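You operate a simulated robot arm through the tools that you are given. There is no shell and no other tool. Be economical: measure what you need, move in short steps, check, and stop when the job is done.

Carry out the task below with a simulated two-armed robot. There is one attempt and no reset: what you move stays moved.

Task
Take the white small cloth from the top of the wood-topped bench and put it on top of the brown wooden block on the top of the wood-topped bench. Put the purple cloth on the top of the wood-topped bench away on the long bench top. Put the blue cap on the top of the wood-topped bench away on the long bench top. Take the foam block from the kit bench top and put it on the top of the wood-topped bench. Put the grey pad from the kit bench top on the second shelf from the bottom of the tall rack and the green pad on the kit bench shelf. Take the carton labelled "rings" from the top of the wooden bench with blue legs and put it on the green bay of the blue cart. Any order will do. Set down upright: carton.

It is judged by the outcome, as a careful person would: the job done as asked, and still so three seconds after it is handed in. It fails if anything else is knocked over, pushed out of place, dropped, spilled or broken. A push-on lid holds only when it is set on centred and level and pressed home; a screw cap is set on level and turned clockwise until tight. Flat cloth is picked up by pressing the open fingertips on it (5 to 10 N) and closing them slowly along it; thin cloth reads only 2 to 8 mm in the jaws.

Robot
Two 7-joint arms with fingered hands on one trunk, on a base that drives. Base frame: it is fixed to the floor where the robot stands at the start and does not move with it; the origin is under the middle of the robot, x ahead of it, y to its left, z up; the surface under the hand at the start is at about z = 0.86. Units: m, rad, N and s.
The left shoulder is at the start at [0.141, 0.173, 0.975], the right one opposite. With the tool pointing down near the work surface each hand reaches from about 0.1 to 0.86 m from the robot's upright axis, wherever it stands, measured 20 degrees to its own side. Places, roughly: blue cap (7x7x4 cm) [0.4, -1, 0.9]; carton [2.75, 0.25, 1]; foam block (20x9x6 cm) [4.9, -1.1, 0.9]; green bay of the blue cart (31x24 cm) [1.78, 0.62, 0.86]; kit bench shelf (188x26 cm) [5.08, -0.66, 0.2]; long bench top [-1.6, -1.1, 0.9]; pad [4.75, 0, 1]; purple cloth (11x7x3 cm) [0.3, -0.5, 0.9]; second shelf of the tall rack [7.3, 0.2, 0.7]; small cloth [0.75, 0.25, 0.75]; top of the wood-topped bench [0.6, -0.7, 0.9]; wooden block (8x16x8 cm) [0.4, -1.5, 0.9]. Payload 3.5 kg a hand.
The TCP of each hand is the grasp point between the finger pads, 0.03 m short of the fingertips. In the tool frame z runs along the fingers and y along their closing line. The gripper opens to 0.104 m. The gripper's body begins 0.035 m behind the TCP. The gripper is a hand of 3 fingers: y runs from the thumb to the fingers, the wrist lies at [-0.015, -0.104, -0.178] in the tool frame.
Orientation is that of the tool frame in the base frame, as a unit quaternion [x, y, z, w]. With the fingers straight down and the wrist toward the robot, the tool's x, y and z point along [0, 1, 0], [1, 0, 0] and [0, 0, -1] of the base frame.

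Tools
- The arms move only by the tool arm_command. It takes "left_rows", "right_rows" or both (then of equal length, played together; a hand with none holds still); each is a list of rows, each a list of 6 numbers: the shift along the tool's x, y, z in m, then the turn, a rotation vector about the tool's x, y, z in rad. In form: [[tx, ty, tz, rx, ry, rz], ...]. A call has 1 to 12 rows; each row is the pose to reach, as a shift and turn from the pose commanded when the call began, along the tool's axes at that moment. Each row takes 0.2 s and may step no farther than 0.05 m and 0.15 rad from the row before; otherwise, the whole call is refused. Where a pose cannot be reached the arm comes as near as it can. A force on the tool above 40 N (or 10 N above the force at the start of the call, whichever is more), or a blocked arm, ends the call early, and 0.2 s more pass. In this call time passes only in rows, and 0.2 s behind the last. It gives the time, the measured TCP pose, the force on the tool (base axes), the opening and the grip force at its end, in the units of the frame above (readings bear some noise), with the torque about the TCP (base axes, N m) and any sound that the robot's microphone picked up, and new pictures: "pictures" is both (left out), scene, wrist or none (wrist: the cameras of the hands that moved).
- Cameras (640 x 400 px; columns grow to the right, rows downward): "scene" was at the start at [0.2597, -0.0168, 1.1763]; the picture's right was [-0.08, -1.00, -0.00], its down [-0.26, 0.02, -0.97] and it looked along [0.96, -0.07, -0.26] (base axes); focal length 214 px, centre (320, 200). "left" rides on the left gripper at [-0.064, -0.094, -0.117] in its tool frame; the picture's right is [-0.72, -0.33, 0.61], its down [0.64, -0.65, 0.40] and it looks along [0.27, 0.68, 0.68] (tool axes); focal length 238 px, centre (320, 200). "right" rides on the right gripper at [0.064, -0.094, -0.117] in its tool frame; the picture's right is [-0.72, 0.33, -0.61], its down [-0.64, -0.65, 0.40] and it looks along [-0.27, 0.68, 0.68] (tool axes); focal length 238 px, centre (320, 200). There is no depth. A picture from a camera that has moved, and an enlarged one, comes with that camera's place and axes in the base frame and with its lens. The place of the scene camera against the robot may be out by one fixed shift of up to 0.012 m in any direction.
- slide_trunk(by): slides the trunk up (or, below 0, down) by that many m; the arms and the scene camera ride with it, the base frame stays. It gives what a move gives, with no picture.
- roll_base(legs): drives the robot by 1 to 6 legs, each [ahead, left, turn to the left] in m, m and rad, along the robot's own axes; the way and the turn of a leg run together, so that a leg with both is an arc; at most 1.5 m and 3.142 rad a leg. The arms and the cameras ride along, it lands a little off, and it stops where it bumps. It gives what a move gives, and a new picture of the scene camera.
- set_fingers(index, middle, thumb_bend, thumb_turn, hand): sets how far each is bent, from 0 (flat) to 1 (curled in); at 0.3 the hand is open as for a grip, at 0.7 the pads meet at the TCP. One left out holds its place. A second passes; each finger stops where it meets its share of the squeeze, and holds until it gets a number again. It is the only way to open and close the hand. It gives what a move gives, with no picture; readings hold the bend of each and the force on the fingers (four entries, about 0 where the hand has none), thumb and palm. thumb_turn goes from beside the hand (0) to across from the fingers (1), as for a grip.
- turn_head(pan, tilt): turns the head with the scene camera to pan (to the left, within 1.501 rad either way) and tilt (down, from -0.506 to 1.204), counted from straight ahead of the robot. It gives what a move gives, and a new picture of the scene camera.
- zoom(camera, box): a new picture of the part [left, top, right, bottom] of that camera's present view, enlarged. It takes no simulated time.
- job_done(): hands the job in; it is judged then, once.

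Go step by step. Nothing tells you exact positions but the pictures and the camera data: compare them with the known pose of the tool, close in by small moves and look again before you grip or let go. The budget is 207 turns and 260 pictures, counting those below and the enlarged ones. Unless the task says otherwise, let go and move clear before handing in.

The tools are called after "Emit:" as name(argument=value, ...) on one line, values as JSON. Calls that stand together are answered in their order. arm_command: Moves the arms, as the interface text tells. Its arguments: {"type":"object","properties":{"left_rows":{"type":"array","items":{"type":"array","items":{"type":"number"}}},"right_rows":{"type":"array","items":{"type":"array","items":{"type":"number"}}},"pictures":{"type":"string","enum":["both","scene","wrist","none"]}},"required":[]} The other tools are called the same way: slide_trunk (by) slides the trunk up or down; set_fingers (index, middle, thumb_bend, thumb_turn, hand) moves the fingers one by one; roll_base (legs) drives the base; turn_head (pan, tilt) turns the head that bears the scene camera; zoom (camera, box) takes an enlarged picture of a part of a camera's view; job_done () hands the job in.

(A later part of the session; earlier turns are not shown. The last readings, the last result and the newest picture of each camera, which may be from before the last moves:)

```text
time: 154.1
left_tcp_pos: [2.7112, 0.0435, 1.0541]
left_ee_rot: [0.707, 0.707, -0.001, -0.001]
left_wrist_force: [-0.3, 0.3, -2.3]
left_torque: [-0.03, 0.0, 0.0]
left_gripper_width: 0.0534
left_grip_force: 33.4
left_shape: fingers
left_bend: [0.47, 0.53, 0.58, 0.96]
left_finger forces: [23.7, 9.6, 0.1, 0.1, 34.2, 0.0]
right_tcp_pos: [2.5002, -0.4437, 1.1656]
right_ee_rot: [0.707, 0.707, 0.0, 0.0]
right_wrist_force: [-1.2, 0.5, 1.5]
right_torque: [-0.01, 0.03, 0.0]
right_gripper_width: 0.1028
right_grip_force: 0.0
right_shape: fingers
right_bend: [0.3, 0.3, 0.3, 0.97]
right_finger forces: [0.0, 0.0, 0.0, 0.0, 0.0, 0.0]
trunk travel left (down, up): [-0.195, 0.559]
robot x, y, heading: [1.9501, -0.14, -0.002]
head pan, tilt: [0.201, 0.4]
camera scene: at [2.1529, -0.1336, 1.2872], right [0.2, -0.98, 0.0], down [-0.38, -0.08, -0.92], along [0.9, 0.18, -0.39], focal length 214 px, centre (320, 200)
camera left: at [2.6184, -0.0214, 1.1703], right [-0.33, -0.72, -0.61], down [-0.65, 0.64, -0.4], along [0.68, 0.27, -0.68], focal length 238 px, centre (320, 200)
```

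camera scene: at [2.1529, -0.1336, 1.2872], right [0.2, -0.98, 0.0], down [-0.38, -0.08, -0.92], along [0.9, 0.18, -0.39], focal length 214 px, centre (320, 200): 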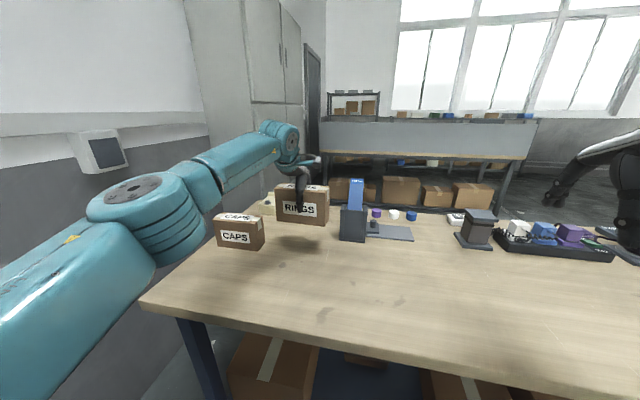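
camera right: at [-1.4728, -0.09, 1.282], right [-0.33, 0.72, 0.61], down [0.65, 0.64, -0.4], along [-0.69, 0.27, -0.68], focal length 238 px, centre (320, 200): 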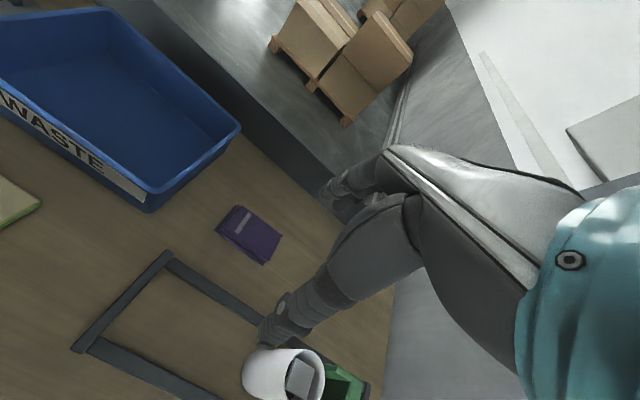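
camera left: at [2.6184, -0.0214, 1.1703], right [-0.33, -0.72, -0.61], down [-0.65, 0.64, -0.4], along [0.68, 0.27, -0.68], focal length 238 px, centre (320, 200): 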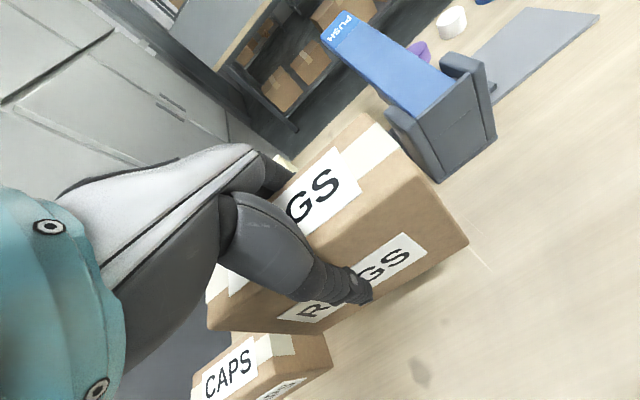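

Carton is held. Raise the trunk, back out, and retract the arm before turning to the cart.

Emit:
slide_trunk(by=0.1)

Emit:
roll_base(legs=[[-0.45, 0, 0], [0, -0.3, 0]])

Emit:
arm_command(left_rows=[[0.01, -0.04, 0, 0, 0, 0], [0.02, -0.08, 0, 0, 0, 0], [0.02, -0.12, 0, 0, 0, 0], [0.02, -0.16, 0, 0, 0, 0], [0.02, -0.2, 0, 0, 0, 0]], pictures="none")

Emit:
turn_head(pan=0, tilt=0.55)

Emit:
roll_base(legs=[[0, 0, 1.57]])

```text
time: 155.5
left_tcp_pos: [2.6876, 0.0432, 1.2042]
left_ee_rot: [0.707, 0.707, 0.025, 0.025]
left_wrist_force: [0.0, 0.0, -3.6]
left_torque: [0.03, 0.01, 0.0]
left_gripper_width: 0.0535
left_grip_force: 33.3
left_shape: fingers
left_bend: [0.47, 0.53, 0.58, 0.96]
left_finger forces: [23.3, 9.5, 0.0, 0.0, 33.9, 0.0]
right_tcp_pos: [2.5015, -0.4415, 1.2626]
right_ee_rot: [0.707, 0.707, -0.002, -0.001]
right_wrist_force: [0.3, -0.6, -0.4]
right_torque: [-0.04, 0.01, -0.01]
right_gripper_width: 0.1029
right_grip_force: 0.1
right_shape: fingers
right_bend: [0.3, 0.3, 0.3, 0.97]
right_finger forces: [0.0, 0.0, 0.0, 0.1, 0.0, 0.0]
trunk travel left (down, up): [-0.295, 0.459]
robot x, y, heading: [1.9459, -0.1441, 0.002]
head pan, tilt: [0.201, 0.4]
```

```text
time: 159.8
left_tcp_pos: [2.2377, -0.2631, 1.2048]
left_ee_rot: [0.708, 0.705, 0.025, 0.026]
left_wrist_force: [0.1, -0.5, -2.6]
left_torque: [0.0, 0.02, 0.04]
left_gripper_width: 0.0535
left_grip_force: 33.5
left_shape: fingers
left_bend: [0.47, 0.53, 0.58, 0.96]
left_finger forces: [23.3, 9.5, 0.1, 0.1, 33.7, 0.0]
right_tcp_pos: [2.0499, -0.7469, 1.2641]
right_ee_rot: [0.708, 0.706, 0.0, 0.001]
right_wrist_force: [0.0, -0.4, -0.2]
right_torque: [-0.01, 0.03, -0.01]
right_gripper_width: 0.1027
right_grip_force: 0.0
right_shape: fingers
right_bend: [0.3, 0.3, 0.3, 0.97]
right_finger forces: [0.0, 0.1, 0.0, 0.1, 0.0, 0.0]
trunk travel left (down, up): [-0.295, 0.459]
robot x, y, heading: [1.4986, -0.4488, -0.002]
head pan, tilt: [0.201, 0.4]
camera scene: at [1.6584, -0.4372, 1.3899], right [0.2, -0.98, 0.0], down [-0.38, -0.08, -0.92], along [0.9, 0.18, -0.39], focal length 214 px, centre (320, 200)
```

scene: 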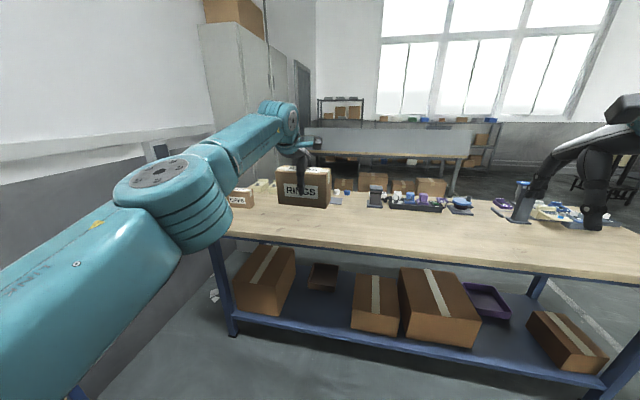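

```text
time: 161.1
left_tcp_pos: [2.0366, -0.2389, 1.1881]
left_ee_rot: [0.707, 0.706, 0.026, 0.026]
left_wrist_force: [-0.5, -0.1, -3.3]
left_torque: [0.01, -0.02, -0.01]
left_gripper_width: 0.053
left_grip_force: 29.7
left_shape: fingers
left_bend: [0.47, 0.53, 0.58, 0.96]
left_finger forces: [20.4, 9.4, 0.1, 0.0, 30.8, 0.0]
right_tcp_pos: [2.0492, -0.7463, 1.2659]
right_ee_rot: [0.708, 0.706, 0.0, 0.0]
right_wrist_force: [0.6, -0.1, -0.7]
right_torque: [0.0, -0.02, 0.01]
right_gripper_width: 0.1028
right_grip_force: 0.1
right_shape: fingers
right_bend: [0.3, 0.3, 0.3, 0.97]
right_finger forces: [0.0, 0.0, 0.1, 0.0, 0.1, 0.1]
trunk travel left (down, up): [-0.295, 0.459]
robot x, y, heading: [1.4987, -0.4439, 0.002]
head pan, tilt: [0.201, 0.4]
```

```text
time: 161.8
left_tcp_pos: [2.0372, -0.2389, 1.1889]
left_ee_rot: [0.708, 0.706, 0.025, 0.025]
left_wrist_force: [0.9, 0.2, -3.5]
left_torque: [0.04, -0.01, 0.0]
left_gripper_width: 0.0528
left_grip_force: 30.6
left_shape: fingers
left_bend: [0.47, 0.53, 0.58, 0.96]
left_finger forces: [20.5, 9.4, 0.0, 0.0, 30.7, 0.0]
right_tcp_pos: [2.048, -0.7448, 1.2646]
right_ee_rot: [0.708, 0.706, 0.001, 0.0]
right_wrist_force: [0.0, -0.8, 0.0]
right_torque: [0.0, -0.01, -0.04]
right_gripper_width: 0.103
right_grip_force: 0.0
right_shape: fingers
right_bend: [0.3, 0.3, 0.3, 0.97]
right_finger forces: [0.0, 0.0, 0.0, 0.1, 0.0, 0.1]
trunk travel left (down, up): [-0.295, 0.459]
robot x, y, heading: [1.4981, -0.4442, -0.001]
head pan, tilt: [0.0, 0.55]
camera scene: at [1.6572, -0.4549, 1.3762], right [0.0, -1.0, 0.0], down [-0.52, 0.0, -0.85], along [0.85, 0.0, -0.52], focal length 214 px, centre (320, 200)
```

scene: 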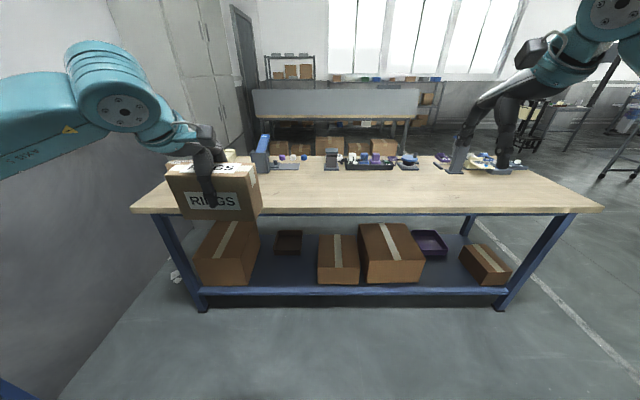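

```text
time: 166.0
left_tcp_pos: [1.2958, 0.0957, 1.1877]
left_ee_rot: [0.005, 0.999, 0.036, 0.0]
left_wrist_force: [0.3, -0.2, -2.4]
left_torque: [-0.01, 0.03, 0.0]
left_gripper_width: 0.0526
left_grip_force: 27.9
left_shape: fingers
left_bend: [0.47, 0.53, 0.58, 0.96]
left_finger forces: [18.9, 8.8, 0.1, 0.0, 28.3, 0.0]
right_tcp_pos: [1.8031, 0.1051, 1.2642]
right_ee_rot: [0.004, 1.0, 0.0, 0.0]
right_wrist_force: [0.1, -0.4, -1.3]
right_torque: [-0.02, -0.05, -0.04]
right_gripper_width: 0.1028
right_grip_force: 0.0
right_shape: fingers
right_bend: [0.3, 0.3, 0.3, 0.97]
right_finger forces: [0.0, 0.0, 0.0, 0.1, 0.0, 0.0]
trunk travel left (down, up): [-0.295, 0.459]
robot x, y, heading: [1.5006, -0.447, 1.565]
head pan, tilt: [0.0, 0.55]
camera scene: at [1.4974, -0.2934, 1.3762], right [1.0, -0.01, 0.0], down [0.0, -0.52, -0.85], along [0.01, 0.85, -0.52], focal length 214 px, centre (320, 200)
```

scene: 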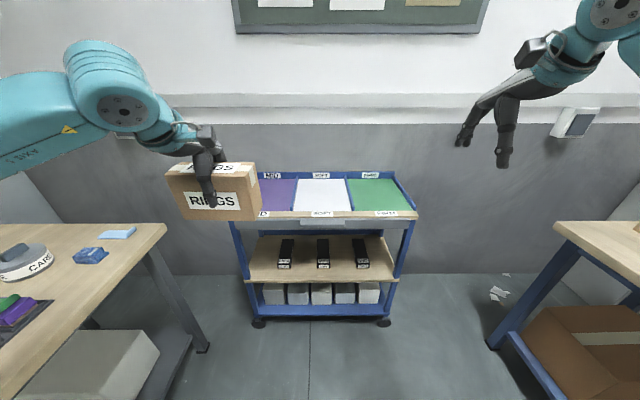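

The green bay centre is about (1.775, 0.60). I level the slight tilt of the hand and move the base right and ahead.

Emit:
roll_base(legs=[[0, -0.46, 0.005], [0.33, 0, 0]])

Emit:
arm_command(left_rows=[[0, 0, 0.02, 0.036, 0, 0], [0, 0, 0.03, 0.072, 0, 0]])

```text
time: 170.5
left_tcp_pos: [1.7595, 0.421, 1.1878]
left_ee_rot: [0.005, 0.999, 0.036, -0.001]
left_wrist_force: [0.7, 1.0, -3.3]
left_torque: [0.01, 0.03, 0.01]
left_gripper_width: 0.0526
left_grip_force: 28.2
left_shape: fingers
left_bend: [0.47, 0.53, 0.58, 0.96]
left_finger forces: [18.9, 8.9, 0.1, 0.0, 28.4, 0.0]
right_tcp_pos: [2.2657, 0.4301, 1.2646]
right_ee_rot: [0.005, 1.0, 0.0, 0.0]
right_wrist_force: [0.2, 0.8, -0.1]
right_torque: [-0.02, 0.0, 0.03]
right_gripper_width: 0.103
right_grip_force: 0.0
right_shape: fingers
right_bend: [0.3, 0.3, 0.3, 0.97]
right_finger forces: [0.0, 0.0, 0.0, 0.0, 0.0, 0.0]
trunk travel left (down, up): [-0.295, 0.459]
robot x, y, heading: [1.96, -0.1183, 1.558]
head pan, tilt: [0.0, 0.55]
camera scene: at [1.9602, 0.0316, 1.3761], right [1.0, -0.01, 0.0], down [-0.01, -0.52, -0.85], along [0.01, 0.85, -0.52], focal length 214 px, centre (320, 200)
```

scene: 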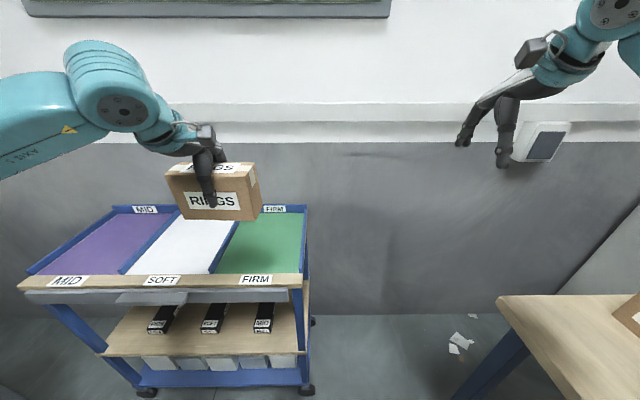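

```text
time: 171.1
left_tcp_pos: [1.7582, 0.422, 1.1578]
left_ee_rot: [0.005, 1.0, -0.001, -0.001]
left_wrist_force: [0.1, 0.4, -2.7]
left_torque: [0.02, 0.06, 0.01]
left_gripper_width: 0.0525
left_grip_force: 28.4
left_shape: fingers
left_bend: [0.47, 0.53, 0.58, 0.96]
left_finger forces: [18.9, 9.0, 0.0, 0.1, 28.4, 0.2]
right_tcp_pos: [2.2653, 0.4295, 1.2647]
right_ee_rot: [0.004, 1.0, 0.0, 0.001]
right_wrist_force: [-1.3, 0.1, -0.2]
right_torque: [-0.05, 0.01, -0.01]
right_gripper_width: 0.1031
right_grip_force: 0.2
right_shape: fingers
right_bend: [0.3, 0.3, 0.3, 0.97]
right_finger forces: [0.0, 0.0, 0.0, 0.0, 0.0, 0.0]
trunk travel left (down, up): [-0.295, 0.459]
robot x, y, heading: [1.9598, -0.1219, 1.56]
head pan, tilt: [0.0, 0.55]
camera scene: at [1.9602, 0.0309, 1.3762], right [1.0, -0.01, 0.0], down [-0.01, -0.52, -0.85], along [0.01, 0.85, -0.52], focal length 214 px, centre (320, 200)
camera left: at [1.8225, 0.3266, 1.274], right [0.72, -0.33, -0.61], down [-0.65, -0.65, -0.4], along [-0.26, 0.69, -0.68], focal length 238 px, centre (320, 200)
```

scene: 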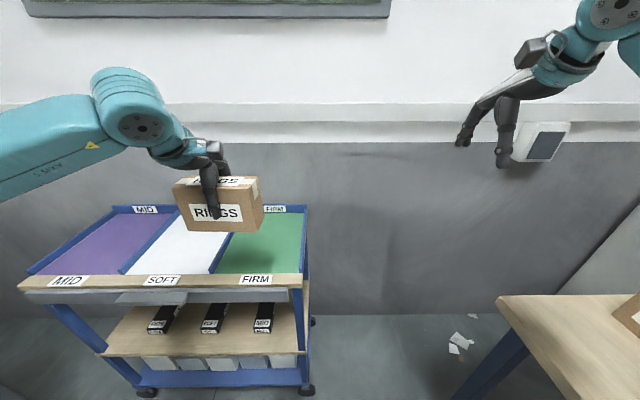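
left: 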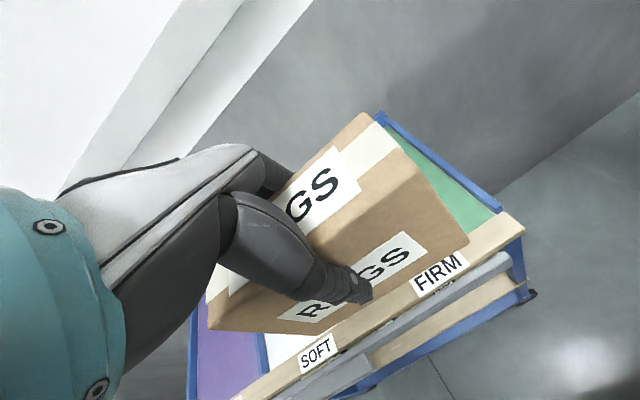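

Move the carton over the bay centre (1.772, 0.60) and lower.

Emit:
arm_command(left_rows=[[-0.004, 0.045, 0, 0, 0, 0], [-0.008, 0.09, 0, 0, 0, 0], [-0.012, 0.135, 0, 0, 0, 0], [-0.014, 0.178, 0, 0, 0, 0], [-0.014, 0.178, 0.05, 0, 0, 0], [-0.014, 0.178, 0.1, 0, 0, 0], [-0.014, 0.178, 0.14, 0, 0, 0]])

```text
time: 172.7
left_tcp_pos: [1.7747, 0.6004, 1.0173]
left_ee_rot: [0.005, 1.0, -0.001, 0.0]
left_wrist_force: [0.0, 0.2, -2.9]
left_torque: [-0.03, 0.01, 0.01]
left_gripper_width: 0.0523
left_grip_force: 27.6
left_shape: fingers
left_bend: [0.48, 0.54, 0.58, 0.96]
left_finger forces: [18.5, 8.9, 0.0, 0.0, 27.7, 0.0]
right_tcp_pos: [2.2651, 0.4298, 1.2643]
right_ee_rot: [0.005, 1.0, 0.0, 0.001]
right_wrist_force: [-0.7, -0.8, -0.1]
right_torque: [0.01, -0.01, 0.03]
right_gripper_width: 0.1031
right_grip_force: 0.1
right_shape: fingers
right_bend: [0.3, 0.3, 0.3, 0.97]
right_finger forces: [0.0, 0.0, 0.0, 0.0, 0.0, 0.0]
trunk travel left (down, up): [-0.295, 0.459]
robot x, y, heading: [1.9561, -0.1219, 1.557]
head pan, tilt: [0.0, 0.55]
camera scene: at [1.9596, 0.0313, 1.3761], right [1.0, -0.01, 0.0], down [0.0, -0.52, -0.85], along [0.01, 0.85, -0.52], focal length 214 px, centre (320, 200)
camera left: at [1.8383, 0.5053, 1.1326], right [0.72, -0.33, -0.61], down [-0.65, -0.65, -0.4], along [-0.26, 0.69, -0.68], focal length 238 px, centre (320, 200)
```

scene: 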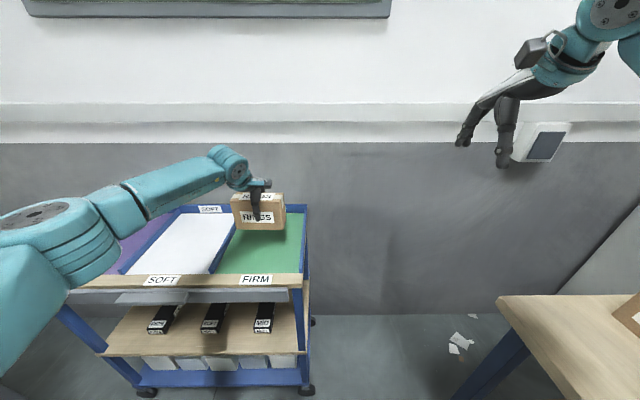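
left: 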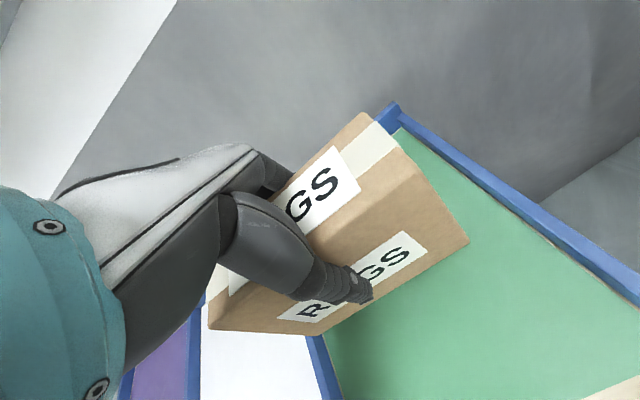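

Centred between rails. Lower further.

Emit:
arm_command(left_rows=[[0, 0, 0.035, 0, 0, 0], [0, 0, 0.06, 0, 0, 0]], pictures="wrist")

Emit:
arm_command(left_rows=[[0, 0, 0.005, 0, 0, 0], [0, 0, 0.01, 0, 0, 0], [0, 0, 0.014, 0, 0, 0], [0, 0, 0.018, 0, 0, 0], [0, 0, 0.021, 0, 0, 0], [0, 0, 0.024, 0, 0, 0]], pictures="none")

```text
time: 173.3
left_tcp_pos: [1.7752, 0.6011, 0.9572]
left_ee_rot: [0.005, 1.0, 0.0, 0.0]
left_wrist_force: [-0.1, 0.9, -2.7]
left_torque: [-0.03, 0.01, 0.0]
left_gripper_width: 0.0525
left_grip_force: 27.3
left_shape: fingers
left_bend: [0.48, 0.54, 0.58, 0.96]
left_finger forces: [18.5, 8.7, 0.0, 0.1, 27.5, 0.0]
right_tcp_pos: [2.2658, 0.4286, 1.2644]
right_ee_rot: [0.004, 1.0, 0.0, 0.0]
right_wrist_force: [0.4, -0.7, 0.5]
right_torque: [0.01, -0.02, 0.0]
right_gripper_width: 0.1029
right_grip_force: 0.1
right_shape: fingers
right_bend: [0.3, 0.3, 0.3, 0.97]
right_finger forces: [0.1, 0.0, 0.0, 0.0, 0.0, 0.0]
trunk travel left (down, up): [-0.295, 0.459]
robot x, y, heading: [1.9614, -0.1229, 1.557]
head pan, tilt: [0.0, 0.55]
camera left: at [1.8389, 0.5058, 1.0727], right [0.72, -0.33, -0.61], down [-0.65, -0.65, -0.4], along [-0.26, 0.69, -0.68], focal length 238 px, centre (320, 200)
```

left: 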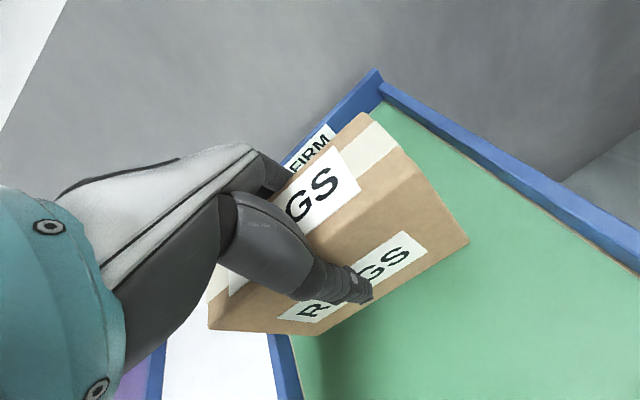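

```text
time: 174.7
left_tcp_pos: [1.7756, 0.5993, 0.9345]
left_ee_rot: [0.005, 1.0, 0.0, 0.0]
left_wrist_force: [1.6, 0.1, -0.3]
left_torque: [0.04, 0.22, -0.02]
left_gripper_width: 0.0522
left_grip_force: 28.1
left_shape: fingers
left_bend: [0.48, 0.54, 0.58, 0.96]
left_finger forces: [18.5, 9.1, 0.0, 0.1, 28.3, 0.0]
right_tcp_pos: [2.2658, 0.4285, 1.264]
right_ee_rot: [0.005, 1.0, 0.001, 0.0]
right_wrist_force: [-0.1, 0.5, -0.2]
right_torque: [0.06, -0.02, 0.02]
right_gripper_width: 0.1029
right_grip_force: 0.0
right_shape: fingers
right_bend: [0.3, 0.3, 0.3, 0.97]
right_finger forces: [0.1, 0.1, 0.0, 0.0, 0.1, 0.0]
trunk travel left (down, up): [-0.295, 0.459]
robot x, y, heading: [1.9579, -0.1201, 1.559]
head pan, tilt: [0.0, 0.55]
```

Just touching. One more millimetre or two, then release and rise.

Emit:
arm_command(left_rows=[[0, 0, 0.002, 0, 0, 0]], pictures="none")

Emit:
set_fingers(hand="left", index=0.3, middle=0.3, thumb_bend=0.3)

Emit:
arm_command(left_rows=[[0, -0.004, -0.03, 0, 0, 0], [0, -0.004, -0.07, 0, 0, 0], [0, -0.004, -0.11, 0, 0, 0], [0, -0.004, -0.16, 0, 0, 0], [0, -0.03, -0.2, 0, 0, 0], [0, -0.07, -0.22, 0, 0, 0], [0, -0.11, -0.22, 0, 0, 0], [0, -0.15, -0.22, 0, 0, 0], [0, -0.19, -0.22, 0, 0, 0], [0, -0.23, -0.22, 0, 0, 0]])

```text
time: 175.1
left_tcp_pos: [1.7749, 0.5993, 0.9341]
left_ee_rot: [0.006, 1.0, 0.002, 0.0]
left_wrist_force: [0.1, -1.0, 7.3]
left_torque: [0.21, 0.18, 0.0]
left_gripper_width: 0.0523
left_grip_force: 29.2
left_shape: fingers
left_bend: [0.48, 0.54, 0.58, 0.96]
left_finger forces: [18.5, 9.6, 0.0, 0.0, 29.4, 0.1]
right_tcp_pos: [2.2664, 0.428, 1.2654]
right_ee_rot: [0.004, 1.0, 0.001, 0.0]
right_wrist_force: [-0.5, -0.7, 0.1]
right_torque: [0.01, -0.02, 0.02]
right_gripper_width: 0.1029
right_grip_force: 0.1
right_shape: fingers
right_bend: [0.3, 0.3, 0.3, 0.97]
right_finger forces: [0.1, 0.1, 0.0, 0.0, 0.0, 0.1]
trunk travel left (down, up): [-0.295, 0.459]
robot x, y, heading: [1.9594, -0.1214, 1.561]
head pan, tilt: [0.0, 0.55]
```

```text
time: 176.1
left_tcp_pos: [1.7753, 0.5996, 0.9323]
left_ee_rot: [0.005, 1.0, 0.001, 0.0]
left_wrist_force: [-0.1, -1.2, 0.0]
left_torque: [0.02, -0.02, 0.04]
left_gripper_width: 0.1033
left_grip_force: 0.2
left_shape: fingers
left_bend: [0.3, 0.3, 0.3, 0.97]
left_finger forces: [0.1, 0.1, 0.0, 0.0, 0.7, 0.1]
right_tcp_pos: [2.2657, 0.4298, 1.2652]
right_ee_rot: [0.005, 1.0, 0.0, 0.0]
right_wrist_force: [-0.2, -0.3, 0.1]
right_torque: [0.01, 0.01, -0.03]
right_gripper_width: 0.1026
right_grip_force: 0.0
right_shape: fingers
right_bend: [0.3, 0.3, 0.3, 0.97]
right_finger forces: [0.0, 0.1, 0.0, 0.0, 0.1, 0.1]
trunk travel left (down, up): [-0.295, 0.459]
robot x, y, heading: [1.9613, -0.1221, 1.558]
head pan, tilt: [0.0, 0.55]
```

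```text
time: 178.3
left_tcp_pos: [1.7707, 0.37, 1.1528]
left_ee_rot: [0.005, 1.0, -0.001, 0.0]
left_wrist_force: [0.1, -0.4, 0.5]
left_torque: [0.01, 0.02, -0.01]
left_gripper_width: 0.103
left_grip_force: 0.1
left_shape: fingers
left_bend: [0.3, 0.3, 0.3, 0.97]
left_finger forces: [0.0, 0.0, 0.1, 0.1, 0.0, 0.1]
right_tcp_pos: [2.2643, 0.4277, 1.2635]
right_ee_rot: [0.004, 1.0, 0.0, -0.001]
right_wrist_force: [-0.2, -0.3, 0.3]
right_torque: [-0.01, 0.02, 0.02]
right_gripper_width: 0.1028
right_grip_force: 0.0
right_shape: fingers
right_bend: [0.3, 0.3, 0.3, 0.97]
right_finger forces: [0.0, 0.0, 0.0, 0.0, 0.0, 0.0]
trunk travel left (down, up): [-0.295, 0.459]
robot x, y, heading: [1.9605, -0.1187, 1.559]
head pan, tilt: [0.0, 0.55]
camera scene: at [1.9601, 0.03, 1.3763], right [1.0, -0.01, 0.0], down [-0.01, -0.52, -0.85], along [0.01, 0.85, -0.52], focal length 214 px, centre (320, 200)
camera left: at [1.8345, 0.2738, 1.2686], right [0.72, -0.33, -0.61], down [-0.65, -0.65, -0.4], along [-0.26, 0.69, -0.68], focal length 238 px, centre (320, 200)
```

scene: 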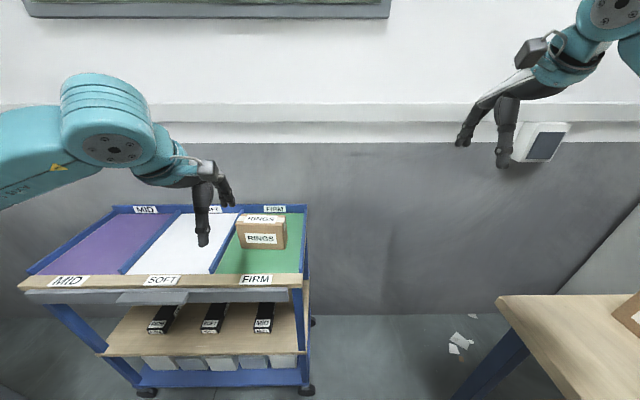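
left: 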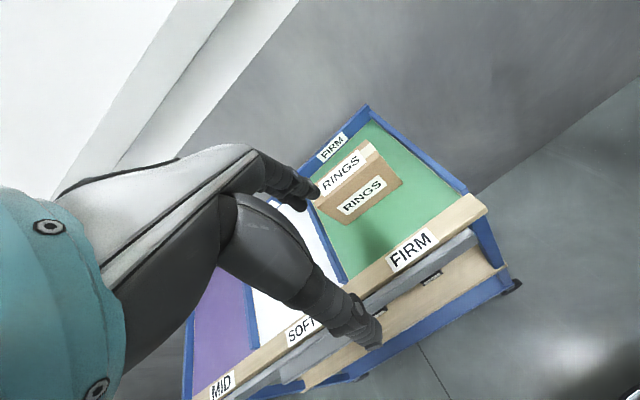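

Carton is upright on the green bay. Now travel to the kit bench: back down the aisle to y≈−2.3, turn to +x and drive past the blue bench.

Emit:
roll_base(legs=[[-0.2, 0.38, 0], [-1.1, 0, 0], [-0.9, 0, 0.01], [0, 0, -1.57]])

Emit:
turn_head(pan=0.3, tilt=0.3)

```text
time: 194.4
left_tcp_pos: [2.0648, -2.1173, 1.1523]
left_ee_rot: [0.704, 0.711, 0.0, 0.0]
left_wrist_force: [1.1, -0.1, -0.9]
left_torque: [0.03, -0.02, 0.02]
left_gripper_width: 0.103
left_grip_force: 0.1
left_shape: fingers
left_bend: [0.3, 0.3, 0.3, 0.97]
left_finger forces: [0.1, 0.0, 0.1, 0.0, 0.1, 0.0]
right_tcp_pos: [2.1306, -2.6093, 1.2645]
right_ee_rot: [0.704, 0.71, 0.0, 0.0]
right_wrist_force: [-0.9, -0.2, -0.1]
right_torque: [0.03, -0.01, 0.0]
right_gripper_width: 0.1029
right_grip_force: 0.1
right_shape: fingers
right_bend: [0.3, 0.3, 0.3, 0.97]
right_finger forces: [0.0, 0.0, 0.0, 0.0, 0.1, 0.0]
trunk travel left (down, up): [-0.295, 0.459]
robot x, y, heading: [1.5773, -2.3179, 0.009]
head pan, tilt: [0.0, 0.55]
camera scene: at [1.7362, -2.3228, 1.3762], right [0.01, -1.0, 0.0], down [-0.52, 0.0, -0.85], along [0.85, 0.01, -0.52], focal length 214 px, centre (320, 200)
```

scene: 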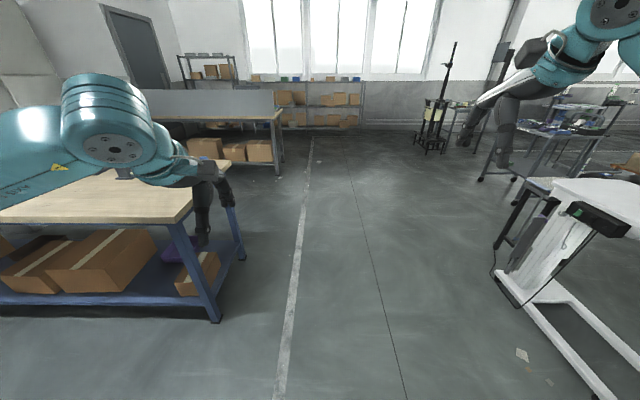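

```text
time: 195.2
left_tcp_pos: [2.064, -2.1174, 1.1537]
left_ee_rot: [0.704, 0.711, 0.0, 0.0]
left_wrist_force: [0.7, 0.4, -0.4]
left_torque: [0.0, 0.01, 0.01]
left_gripper_width: 0.1034
left_grip_force: 0.0
left_shape: fingers
left_bend: [0.3, 0.3, 0.3, 0.97]
left_finger forces: [0.1, 0.0, 0.1, 0.0, 0.1, 0.0]
right_tcp_pos: [2.1312, -2.6099, 1.2639]
right_ee_rot: [0.704, 0.71, 0.0, 0.0]
right_wrist_force: [-0.1, -0.4, -0.6]
right_torque: [-0.01, -0.01, -0.01]
right_gripper_width: 0.1028
right_grip_force: 0.0
right_shape: fingers
right_bend: [0.3, 0.3, 0.3, 0.97]
right_finger forces: [0.0, 0.0, 0.1, 0.0, 0.1, 0.0]
trunk travel left (down, up): [-0.295, 0.459]
robot x, y, heading: [1.5782, -2.3143, 0.009]
head pan, tilt: [0.3, 0.3]
camera scene: at [1.7354, -2.2952, 1.3992], right [0.3, -0.95, 0.0], down [-0.28, -0.09, -0.96], along [0.91, 0.29, -0.3], focal length 214 px, centre (320, 200)
```

scene: 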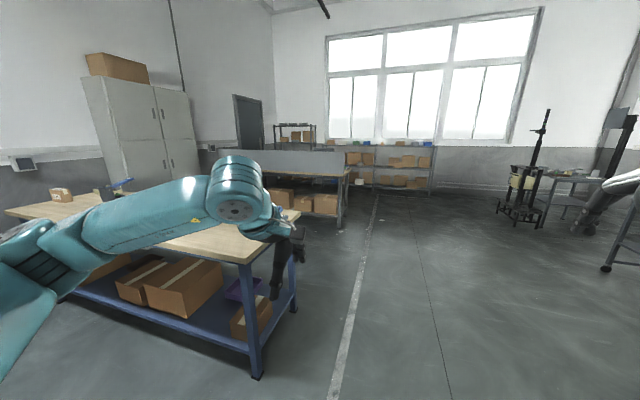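

Path clear. Drive ahead to x≈3.75, then strafe left into the aisle facing the kit bench.

Emit:
roll_base(legs=[[1.1, 0, 0], [1.08, 0, 0], [0, 1.1, 0]])

Emit:
turn_head(pan=0.0, tilt=0.5)

```text
time: 211.2
left_tcp_pos: [4.2657, -1.025, 1.1523]
left_ee_rot: [0.709, 0.705, -0.001, 0.0]
left_wrist_force: [-0.3, -0.2, 0.5]
left_torque: [0.03, -0.02, 0.02]
left_gripper_width: 0.1032
left_grip_force: 0.2
left_shape: fingers
left_bend: [0.3, 0.3, 0.3, 0.97]
left_finger forces: [0.0, 0.0, 0.1, 0.0, 0.0, 0.0]
right_tcp_pos: [4.3259, -1.5168, 1.2649]
right_ee_rot: [0.709, 0.705, 0.0, 0.0]
right_wrist_force: [-0.2, 0.6, 0.2]
right_torque: [0.02, -0.01, 0.05]
right_gripper_width: 0.1028
right_grip_force: 0.1
right_shape: fingers
right_bend: [0.3, 0.3, 0.3, 0.97]
right_finger forces: [0.1, 0.0, 0.0, 0.1, 0.0, 0.0]
trunk travel left (down, up): [-0.295, 0.459]
robot x, y, heading: [3.7773, -1.2129, -0.005]
head pan, tilt: [0.3, 0.3]
camera scene: at [3.9355, -1.1974, 1.3992], right [0.29, -0.96, 0.0], down [-0.28, -0.09, -0.96], along [0.91, 0.28, -0.3], focal length 214 px, centre (320, 200)
```

scene: 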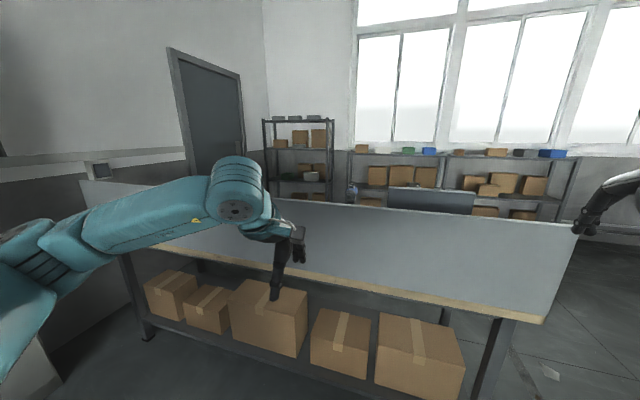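

```text
time: 212.0
left_tcp_pos: [4.2666, -1.0236, 1.1529]
left_ee_rot: [0.709, 0.705, 0.002, 0.0]
left_wrist_force: [-0.4, 0.2, 0.0]
left_torque: [-0.02, -0.01, -0.01]
left_gripper_width: 0.1028
left_grip_force: 0.1
left_shape: fingers
left_bend: [0.3, 0.3, 0.3, 0.97]
left_finger forces: [0.1, 0.0, 0.1, 0.0, 0.0, 0.0]
right_tcp_pos: [4.3271, -1.5177, 1.2634]
right_ee_rot: [0.709, 0.705, 0.001, 0.0]
right_wrist_force: [-0.8, 0.1, 0.7]
right_torque: [0.01, -0.01, -0.01]
right_gripper_width: 0.1026
right_grip_force: 0.0
right_shape: fingers
right_bend: [0.3, 0.3, 0.3, 0.97]
right_finger forces: [0.0, 0.0, 0.1, 0.1, 0.0, 0.0]
trunk travel left (down, up): [-0.295, 0.459]
robot x, y, heading: [3.7789, -1.2137, -0.003]
head pan, tilt: [0.0, 0.499]
camera scene: at [3.9371, -1.2252, 1.3809], right [-0.01, -1.0, 0.0], down [-0.48, 0.0, -0.88], along [0.88, 0.0, -0.48], focal length 214 px, centre (320, 200)
```

scene: 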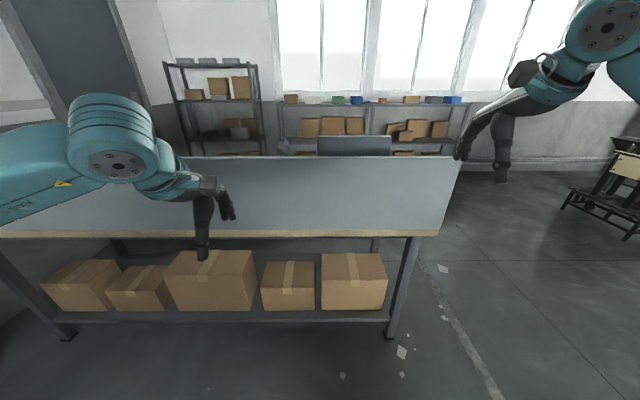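

This side is the panelled back; the kit bench's front faces +x. I'll drive round its right end.

Emit:
roll_base(legs=[[0, -1.15, 0], [1.2, 0, 0], [0.95, 0, 0], [0, 0, 1.57]])

```text
time: 232.0
left_tcp_pos: [5.7198, -1.8797, 1.1519]
left_ee_rot: [-0.009, 1.0, 0.0, -0.001]
left_wrist_force: [-0.5, 0.3, 0.6]
left_torque: [0.04, 0.0, 0.01]
left_gripper_width: 0.1029
left_grip_force: 0.0
left_shape: fingers
left_bend: [0.3, 0.3, 0.3, 0.97]
left_finger forces: [0.0, 0.0, 0.1, 0.1, 0.0, 0.0]
right_tcp_pos: [6.2136, -1.8071, 1.2645]
right_ee_rot: [-0.009, 1.0, 0.001, 0.0]
right_wrist_force: [0.1, 0.5, -0.4]
right_torque: [-0.01, 0.05, 0.0]
right_gripper_width: 0.1028
right_grip_force: 0.1
right_shape: fingers
right_bend: [0.3, 0.3, 0.3, 0.97]
right_finger forces: [0.0, 0.1, 0.0, 0.0, 0.1, 0.0]
trunk travel left (down, up): [-0.295, 0.459]
robot x, y, heading: [5.9221, -2.3645, 1.589]
head pan, tilt: [0.0, 0.499]
camera scene: at [5.9192, -2.2128, 1.3808], right [1.0, 0.02, 0.0], down [0.01, -0.48, -0.88], along [-0.02, 0.88, -0.48], focal length 214 px, centre (320, 200)
```

scene: 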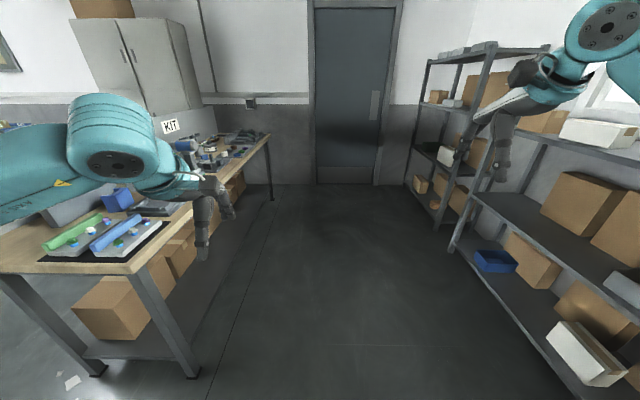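

Now I see the kit bench front on the left and the racks on the right. Zoom on the bench top.

Emit:
zoom(camera="scene", box=[20, 110, 276, 270])

Emit:
zoom(camera="scene", box=[380, 30, 636, 190])

```text
2.50 times, centred on (148, 190) of scene
camera zoom: at [5.9192, -2.2128, 1.3808], right [1.0, 0.02, 0.0], down [0.01, -0.48, -0.88], along [-0.02, 0.88, -0.48], focal length 536 px, centre (750, 225)
```

zoom: 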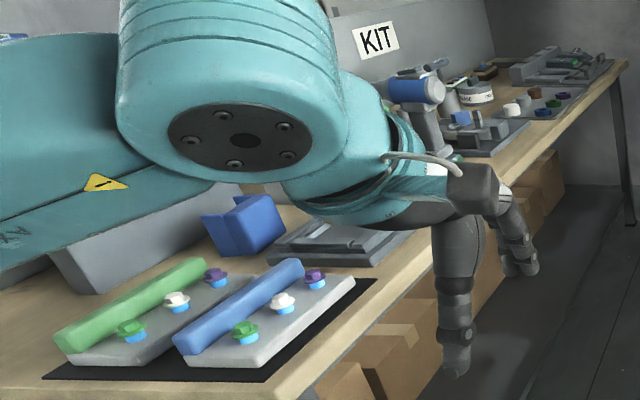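

```text
2.50 times, centred on (508, 110) of scene
camera zoom: at [5.9192, -2.2128, 1.3808], right [1.0, 0.02, 0.0], down [0.01, -0.48, -0.88], along [-0.02, 0.88, -0.48], focal length 536 px, centre (-150, 425)
```

zoom: 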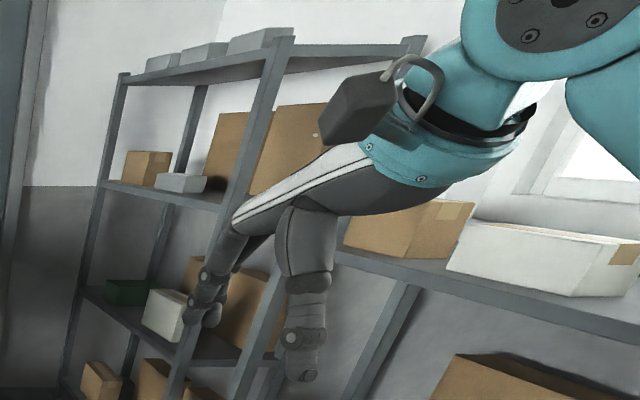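

Move up the aisle and turn to face the kit bench.

Emit:
roll_base(legs=[[1.2, 0, -0.02], [0, 0, 1.57]])

Emit:
turn_head(pan=-0.35, tilt=0.6)

```text
time: 241.9
left_tcp_pos: [5.4197, -1.3652, 1.153]
left_ee_rot: [0.713, -0.701, 0.0, 0.001]
left_wrist_force: [0.7, 0.5, -0.3]
left_torque: [-0.02, 0.0, 0.02]
left_gripper_width: 0.1029
left_grip_force: 0.0
left_shape: fingers
left_bend: [0.3, 0.3, 0.3, 0.97]
left_finger forces: [0.0, 0.1, 0.0, 0.0, 0.0, 0.0]
right_tcp_pos: [5.3476, -0.8722, 1.2652]
right_ee_rot: [0.713, -0.701, 0.0, 0.0]
right_wrist_force: [0.4, -0.3, -0.4]
right_torque: [-0.01, 0.02, 0.02]
right_gripper_width: 0.103
right_grip_force: 0.1
right_shape: fingers
right_bend: [0.3, 0.3, 0.3, 0.97]
right_finger forces: [0.1, 0.1, 0.0, 0.0, 0.0, 0.1]
trunk travel left (down, up): [-0.295, 0.459]
robot x, y, heading: [5.9047, -1.163, -3.126]
head pan, tilt: [0.0, 0.499]
camera scene: at [5.7415, -1.1763, 1.3808], right [-0.02, 1.0, 0.0], down [0.48, 0.01, -0.88], along [-0.88, -0.01, -0.48], focal length 214 px, centre (320, 200)
```

scene: 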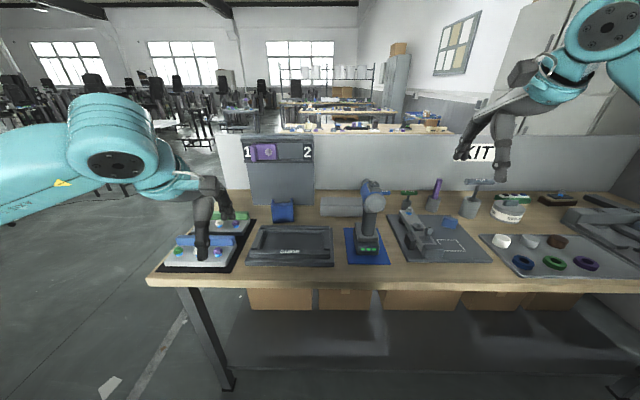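

```text
time: 242.7
left_tcp_pos: [5.4198, -1.3661, 1.1524]
left_ee_rot: [0.712, -0.702, 0.0, 0.0]
left_wrist_force: [-0.4, 0.1, 0.3]
left_torque: [-0.01, 0.02, -0.04]
left_gripper_width: 0.1033
left_grip_force: 0.1
left_shape: fingers
left_bend: [0.3, 0.3, 0.3, 0.97]
left_finger forces: [0.0, 0.0, 0.0, 0.0, 0.1, 0.2]
right_tcp_pos: [5.3475, -0.8731, 1.2647]
right_ee_rot: [0.713, -0.701, 0.0, 0.0]
right_wrist_force: [0.3, -0.8, -0.5]
right_torque: [0.0, 0.05, -0.03]
right_gripper_width: 0.1028
right_grip_force: 0.1
right_shape: fingers
right_bend: [0.3, 0.3, 0.3, 0.97]
right_finger forces: [0.0, 0.1, 0.0, 0.1, 0.0, 0.0]
trunk travel left (down, up): [-0.295, 0.459]
robot x, y, heading: [5.9026, -1.1642, -3.123]
head pan, tilt: [-0.351, 0.6]
camera scene: at [5.749, -1.1458, 1.3718], right [0.33, 0.94, 0.0], down [0.53, -0.18, -0.83], along [-0.78, 0.27, -0.56], focal length 214 px, centre (320, 200)
```

scene: 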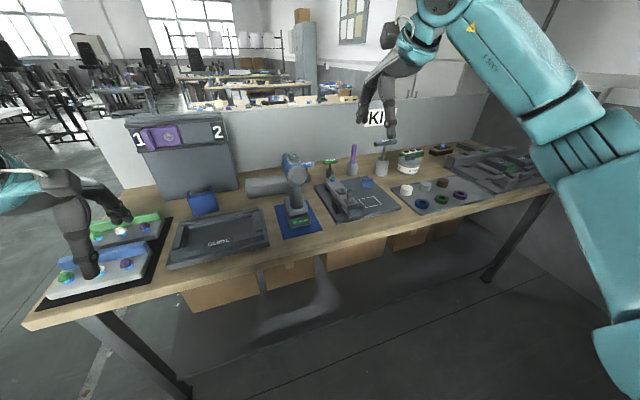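

The foam block seems to be the grey piece behind the drill at (4.9, −1.1). Zoom for it and the pads on the right.

Emit:
zoom(camera="scene", box=[220, 130, 380, 230])

Emit:
zoom(camera="scene", box=[380, 120, 540, 220])

Emit:
zoom(camera="right", box=[0, 0, 640, 400])

```text
4.00 times, centred on (300, 180) of scene
camera zoom: at [5.749, -1.1458, 1.3718], right [0.33, 0.94, 0.0], down [0.53, -0.18, -0.83], along [-0.78, 0.27, -0.56], focal length 858 px, centre (400, 280)
```

zoom: 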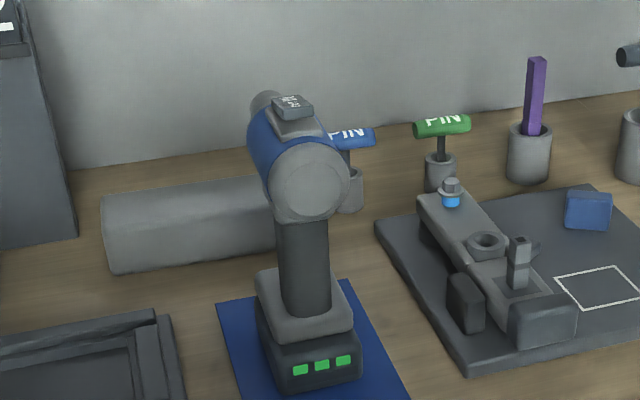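

```text
4.00 times, centred on (460, 170) of scene
camera zoom: at [5.749, -1.1458, 1.3718], right [0.33, 0.94, 0.0], down [0.53, -0.18, -0.83], along [-0.78, 0.27, -0.56], focal length 858 px, centre (-240, 320)
```

zoom: 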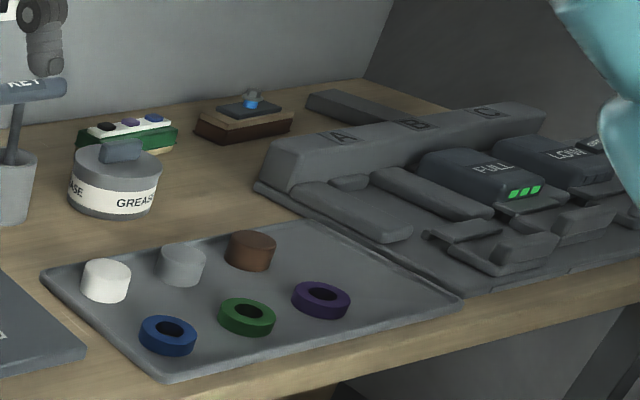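

```text
1.00 times, centred on (320, 200) of right (not enlarged: the box is as wide or as high as the picture)
camera zoom: at [5.444, -0.9345, 1.3817], right [-0.34, 0.71, 0.61], down [0.64, 0.65, -0.4], along [-0.69, 0.26, -0.68], focal length 238 px, centre (320, 200)
```

zoom: 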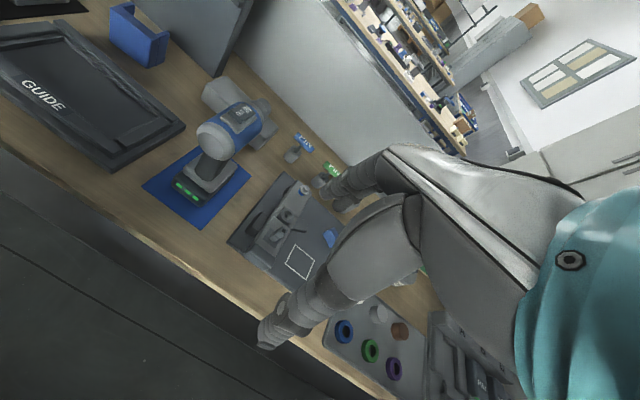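

Pads aren't obvious; there are stacks by the grease tin near (4.8, −0.24) and (4.8, −0.04). I move right for a closer look.

Emit:
roll_base(legs=[[0, -0.85, -0.017]])

Emit:
turn_head(pan=0.0, tilt=0.5)

Emit:
zoom(camera="scene", box=[220, 140, 440, 278])

```text
time: 247.3
left_tcp_pos: [5.4098, -0.5003, 1.1522]
left_ee_rot: [-0.705, 0.709, 0.0, 0.0]
left_wrist_force: [0.3, 0.4, 0.0]
left_torque: [-0.01, 0.0, -0.01]
left_gripper_width: 0.1034
left_grip_force: 0.1
left_shape: fingers
left_bend: [0.3, 0.3, 0.3, 0.97]
left_finger forces: [0.1, 0.1, 0.0, 0.1, 0.0, 0.0]
right_tcp_pos: [5.3486, -0.0065, 1.2649]
right_ee_rot: [-0.706, 0.708, 0.0, 0.0]
right_wrist_force: [-0.2, 0.1, 0.6]
right_torque: [0.01, 0.02, 0.01]
right_gripper_width: 0.1029
right_grip_force: 0.1
right_shape: fingers
right_bend: [0.3, 0.3, 0.3, 0.97]
right_finger forces: [0.0, 0.2, 0.0, 0.0, 0.0, 0.0]
trunk travel left (down, up): [-0.295, 0.459]
robot x, y, heading: [5.8991, -0.3083, 3.139]
head pan, tilt: [-0.351, 0.6]
camera scene: at [5.7443, -0.2865, 1.3717], right [0.35, 0.94, 0.0], down [0.53, -0.2, -0.83], along [-0.77, 0.29, -0.56], focal length 214 px, centre (320, 200)
```

scene: 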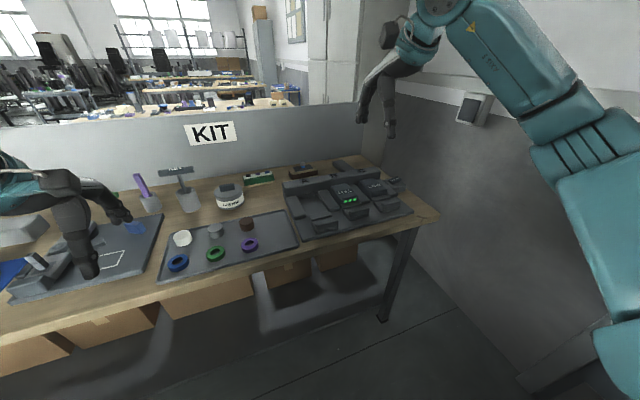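

```text
time: 248.1
left_tcp_pos: [5.4101, -0.5006, 1.1515]
left_ee_rot: [-0.706, 0.708, 0.0, -0.001]
left_wrist_force: [0.4, 0.2, -0.3]
left_torque: [0.0, 0.0, 0.03]
left_gripper_width: 0.103
left_grip_force: 0.1
left_shape: fingers
left_bend: [0.3, 0.3, 0.3, 0.97]
left_finger forces: [0.0, 0.0, 0.0, 0.0, 0.0, 0.1]
right_tcp_pos: [5.3484, -0.0062, 1.2643]
right_ee_rot: [-0.706, 0.708, 0.0, 0.0]
right_wrist_force: [0.5, -0.5, -0.1]
right_torque: [-0.04, 0.02, 0.0]
right_gripper_width: 0.103
right_grip_force: 0.1
right_shape: fingers
right_bend: [0.3, 0.3, 0.3, 0.97]
right_finger forces: [0.0, 0.0, 0.1, 0.0, 0.0, 0.1]
trunk travel left (down, up): [-0.295, 0.459]
robot x, y, heading: [5.8999, -0.3121, 3.139]
head pan, tilt: [0.0, 0.499]
camera scene: at [5.7362, -0.3171, 1.3808], right [0.0, 1.0, 0.0], down [0.48, 0.0, -0.88], along [-0.88, 0.0, -0.48], focal length 214 px, centre (320, 200)
```

scene: 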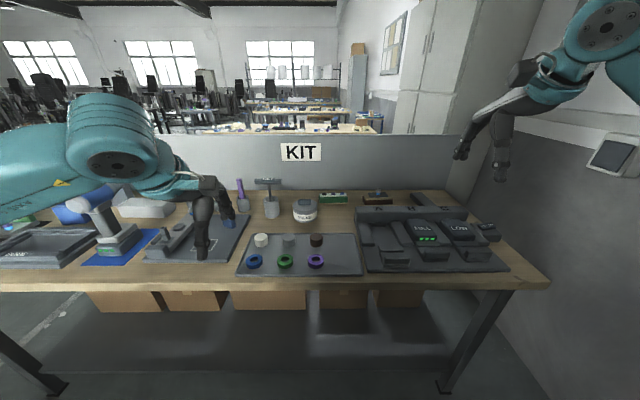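

```text
2.90 times, centred on (330, 209) of scene
camera zoom: at [5.7362, -0.3171, 1.3808], right [0.0, 1.0, 0.0], down [0.48, 0.0, -0.88], along [-0.88, 0.0, -0.48], focal length 622 px, centre (291, 174)
```

zoom: 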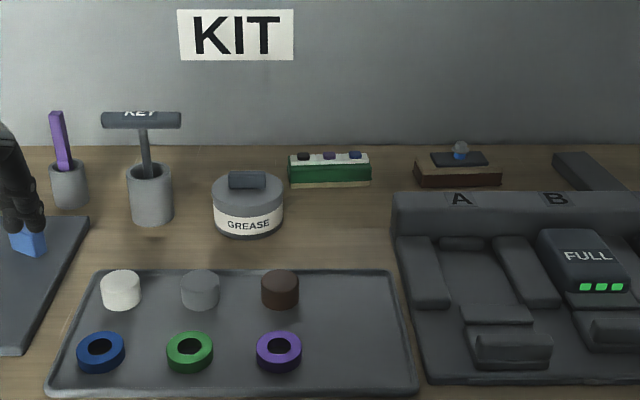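

Emit:
zoom(camera="scene", box=[290, 175, 450, 275])

Emit:
zoom(camera="scene", box=[310, 180, 400, 236])

Emit:
zoom(camera="right", box=[0, 0, 640, 400])

```text
4.00 times, centred on (370, 225) of scene
camera zoom: at [5.7362, -0.3171, 1.3808], right [0.0, 1.0, 0.0], down [0.48, 0.0, -0.88], along [-0.88, 0.0, -0.48], focal length 858 px, centre (120, 100)
```

zoom: 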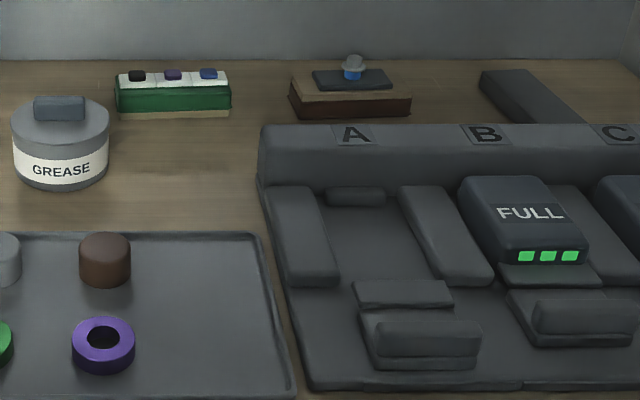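

```text
7.11 times, centred on (355, 208) of scene
camera zoom: at [5.7362, -0.3171, 1.3808], right [0.0, 1.0, 0.0], down [0.48, 0.0, -0.88], along [-0.88, 0.0, -0.48], focal length 1525 px, centre (71, 143)
```

zoom: 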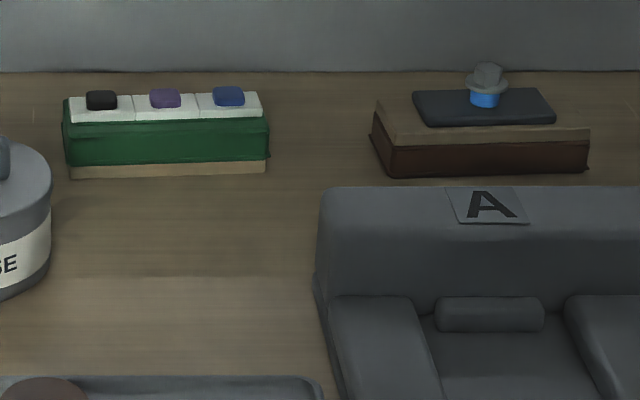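

```text
1.00 times, centred on (320, 200) of right (not enlarged: the box is as wide or as high as the picture)
camera zoom: at [5.4436, -0.0694, 1.3817], right [-0.32, 0.72, 0.61], down [0.65, 0.64, -0.4], along [-0.68, 0.27, -0.68], focal length 238 px, centre (320, 200)
```

zoom: 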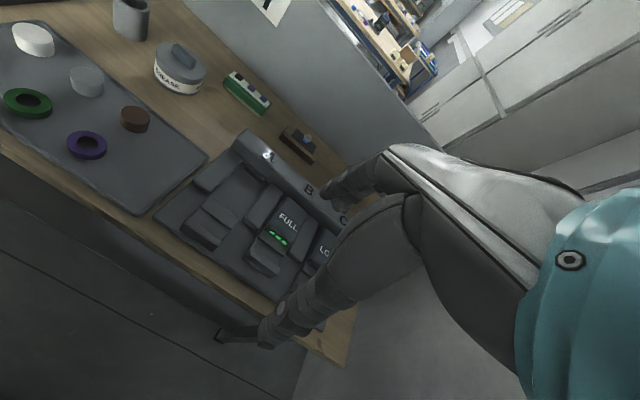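

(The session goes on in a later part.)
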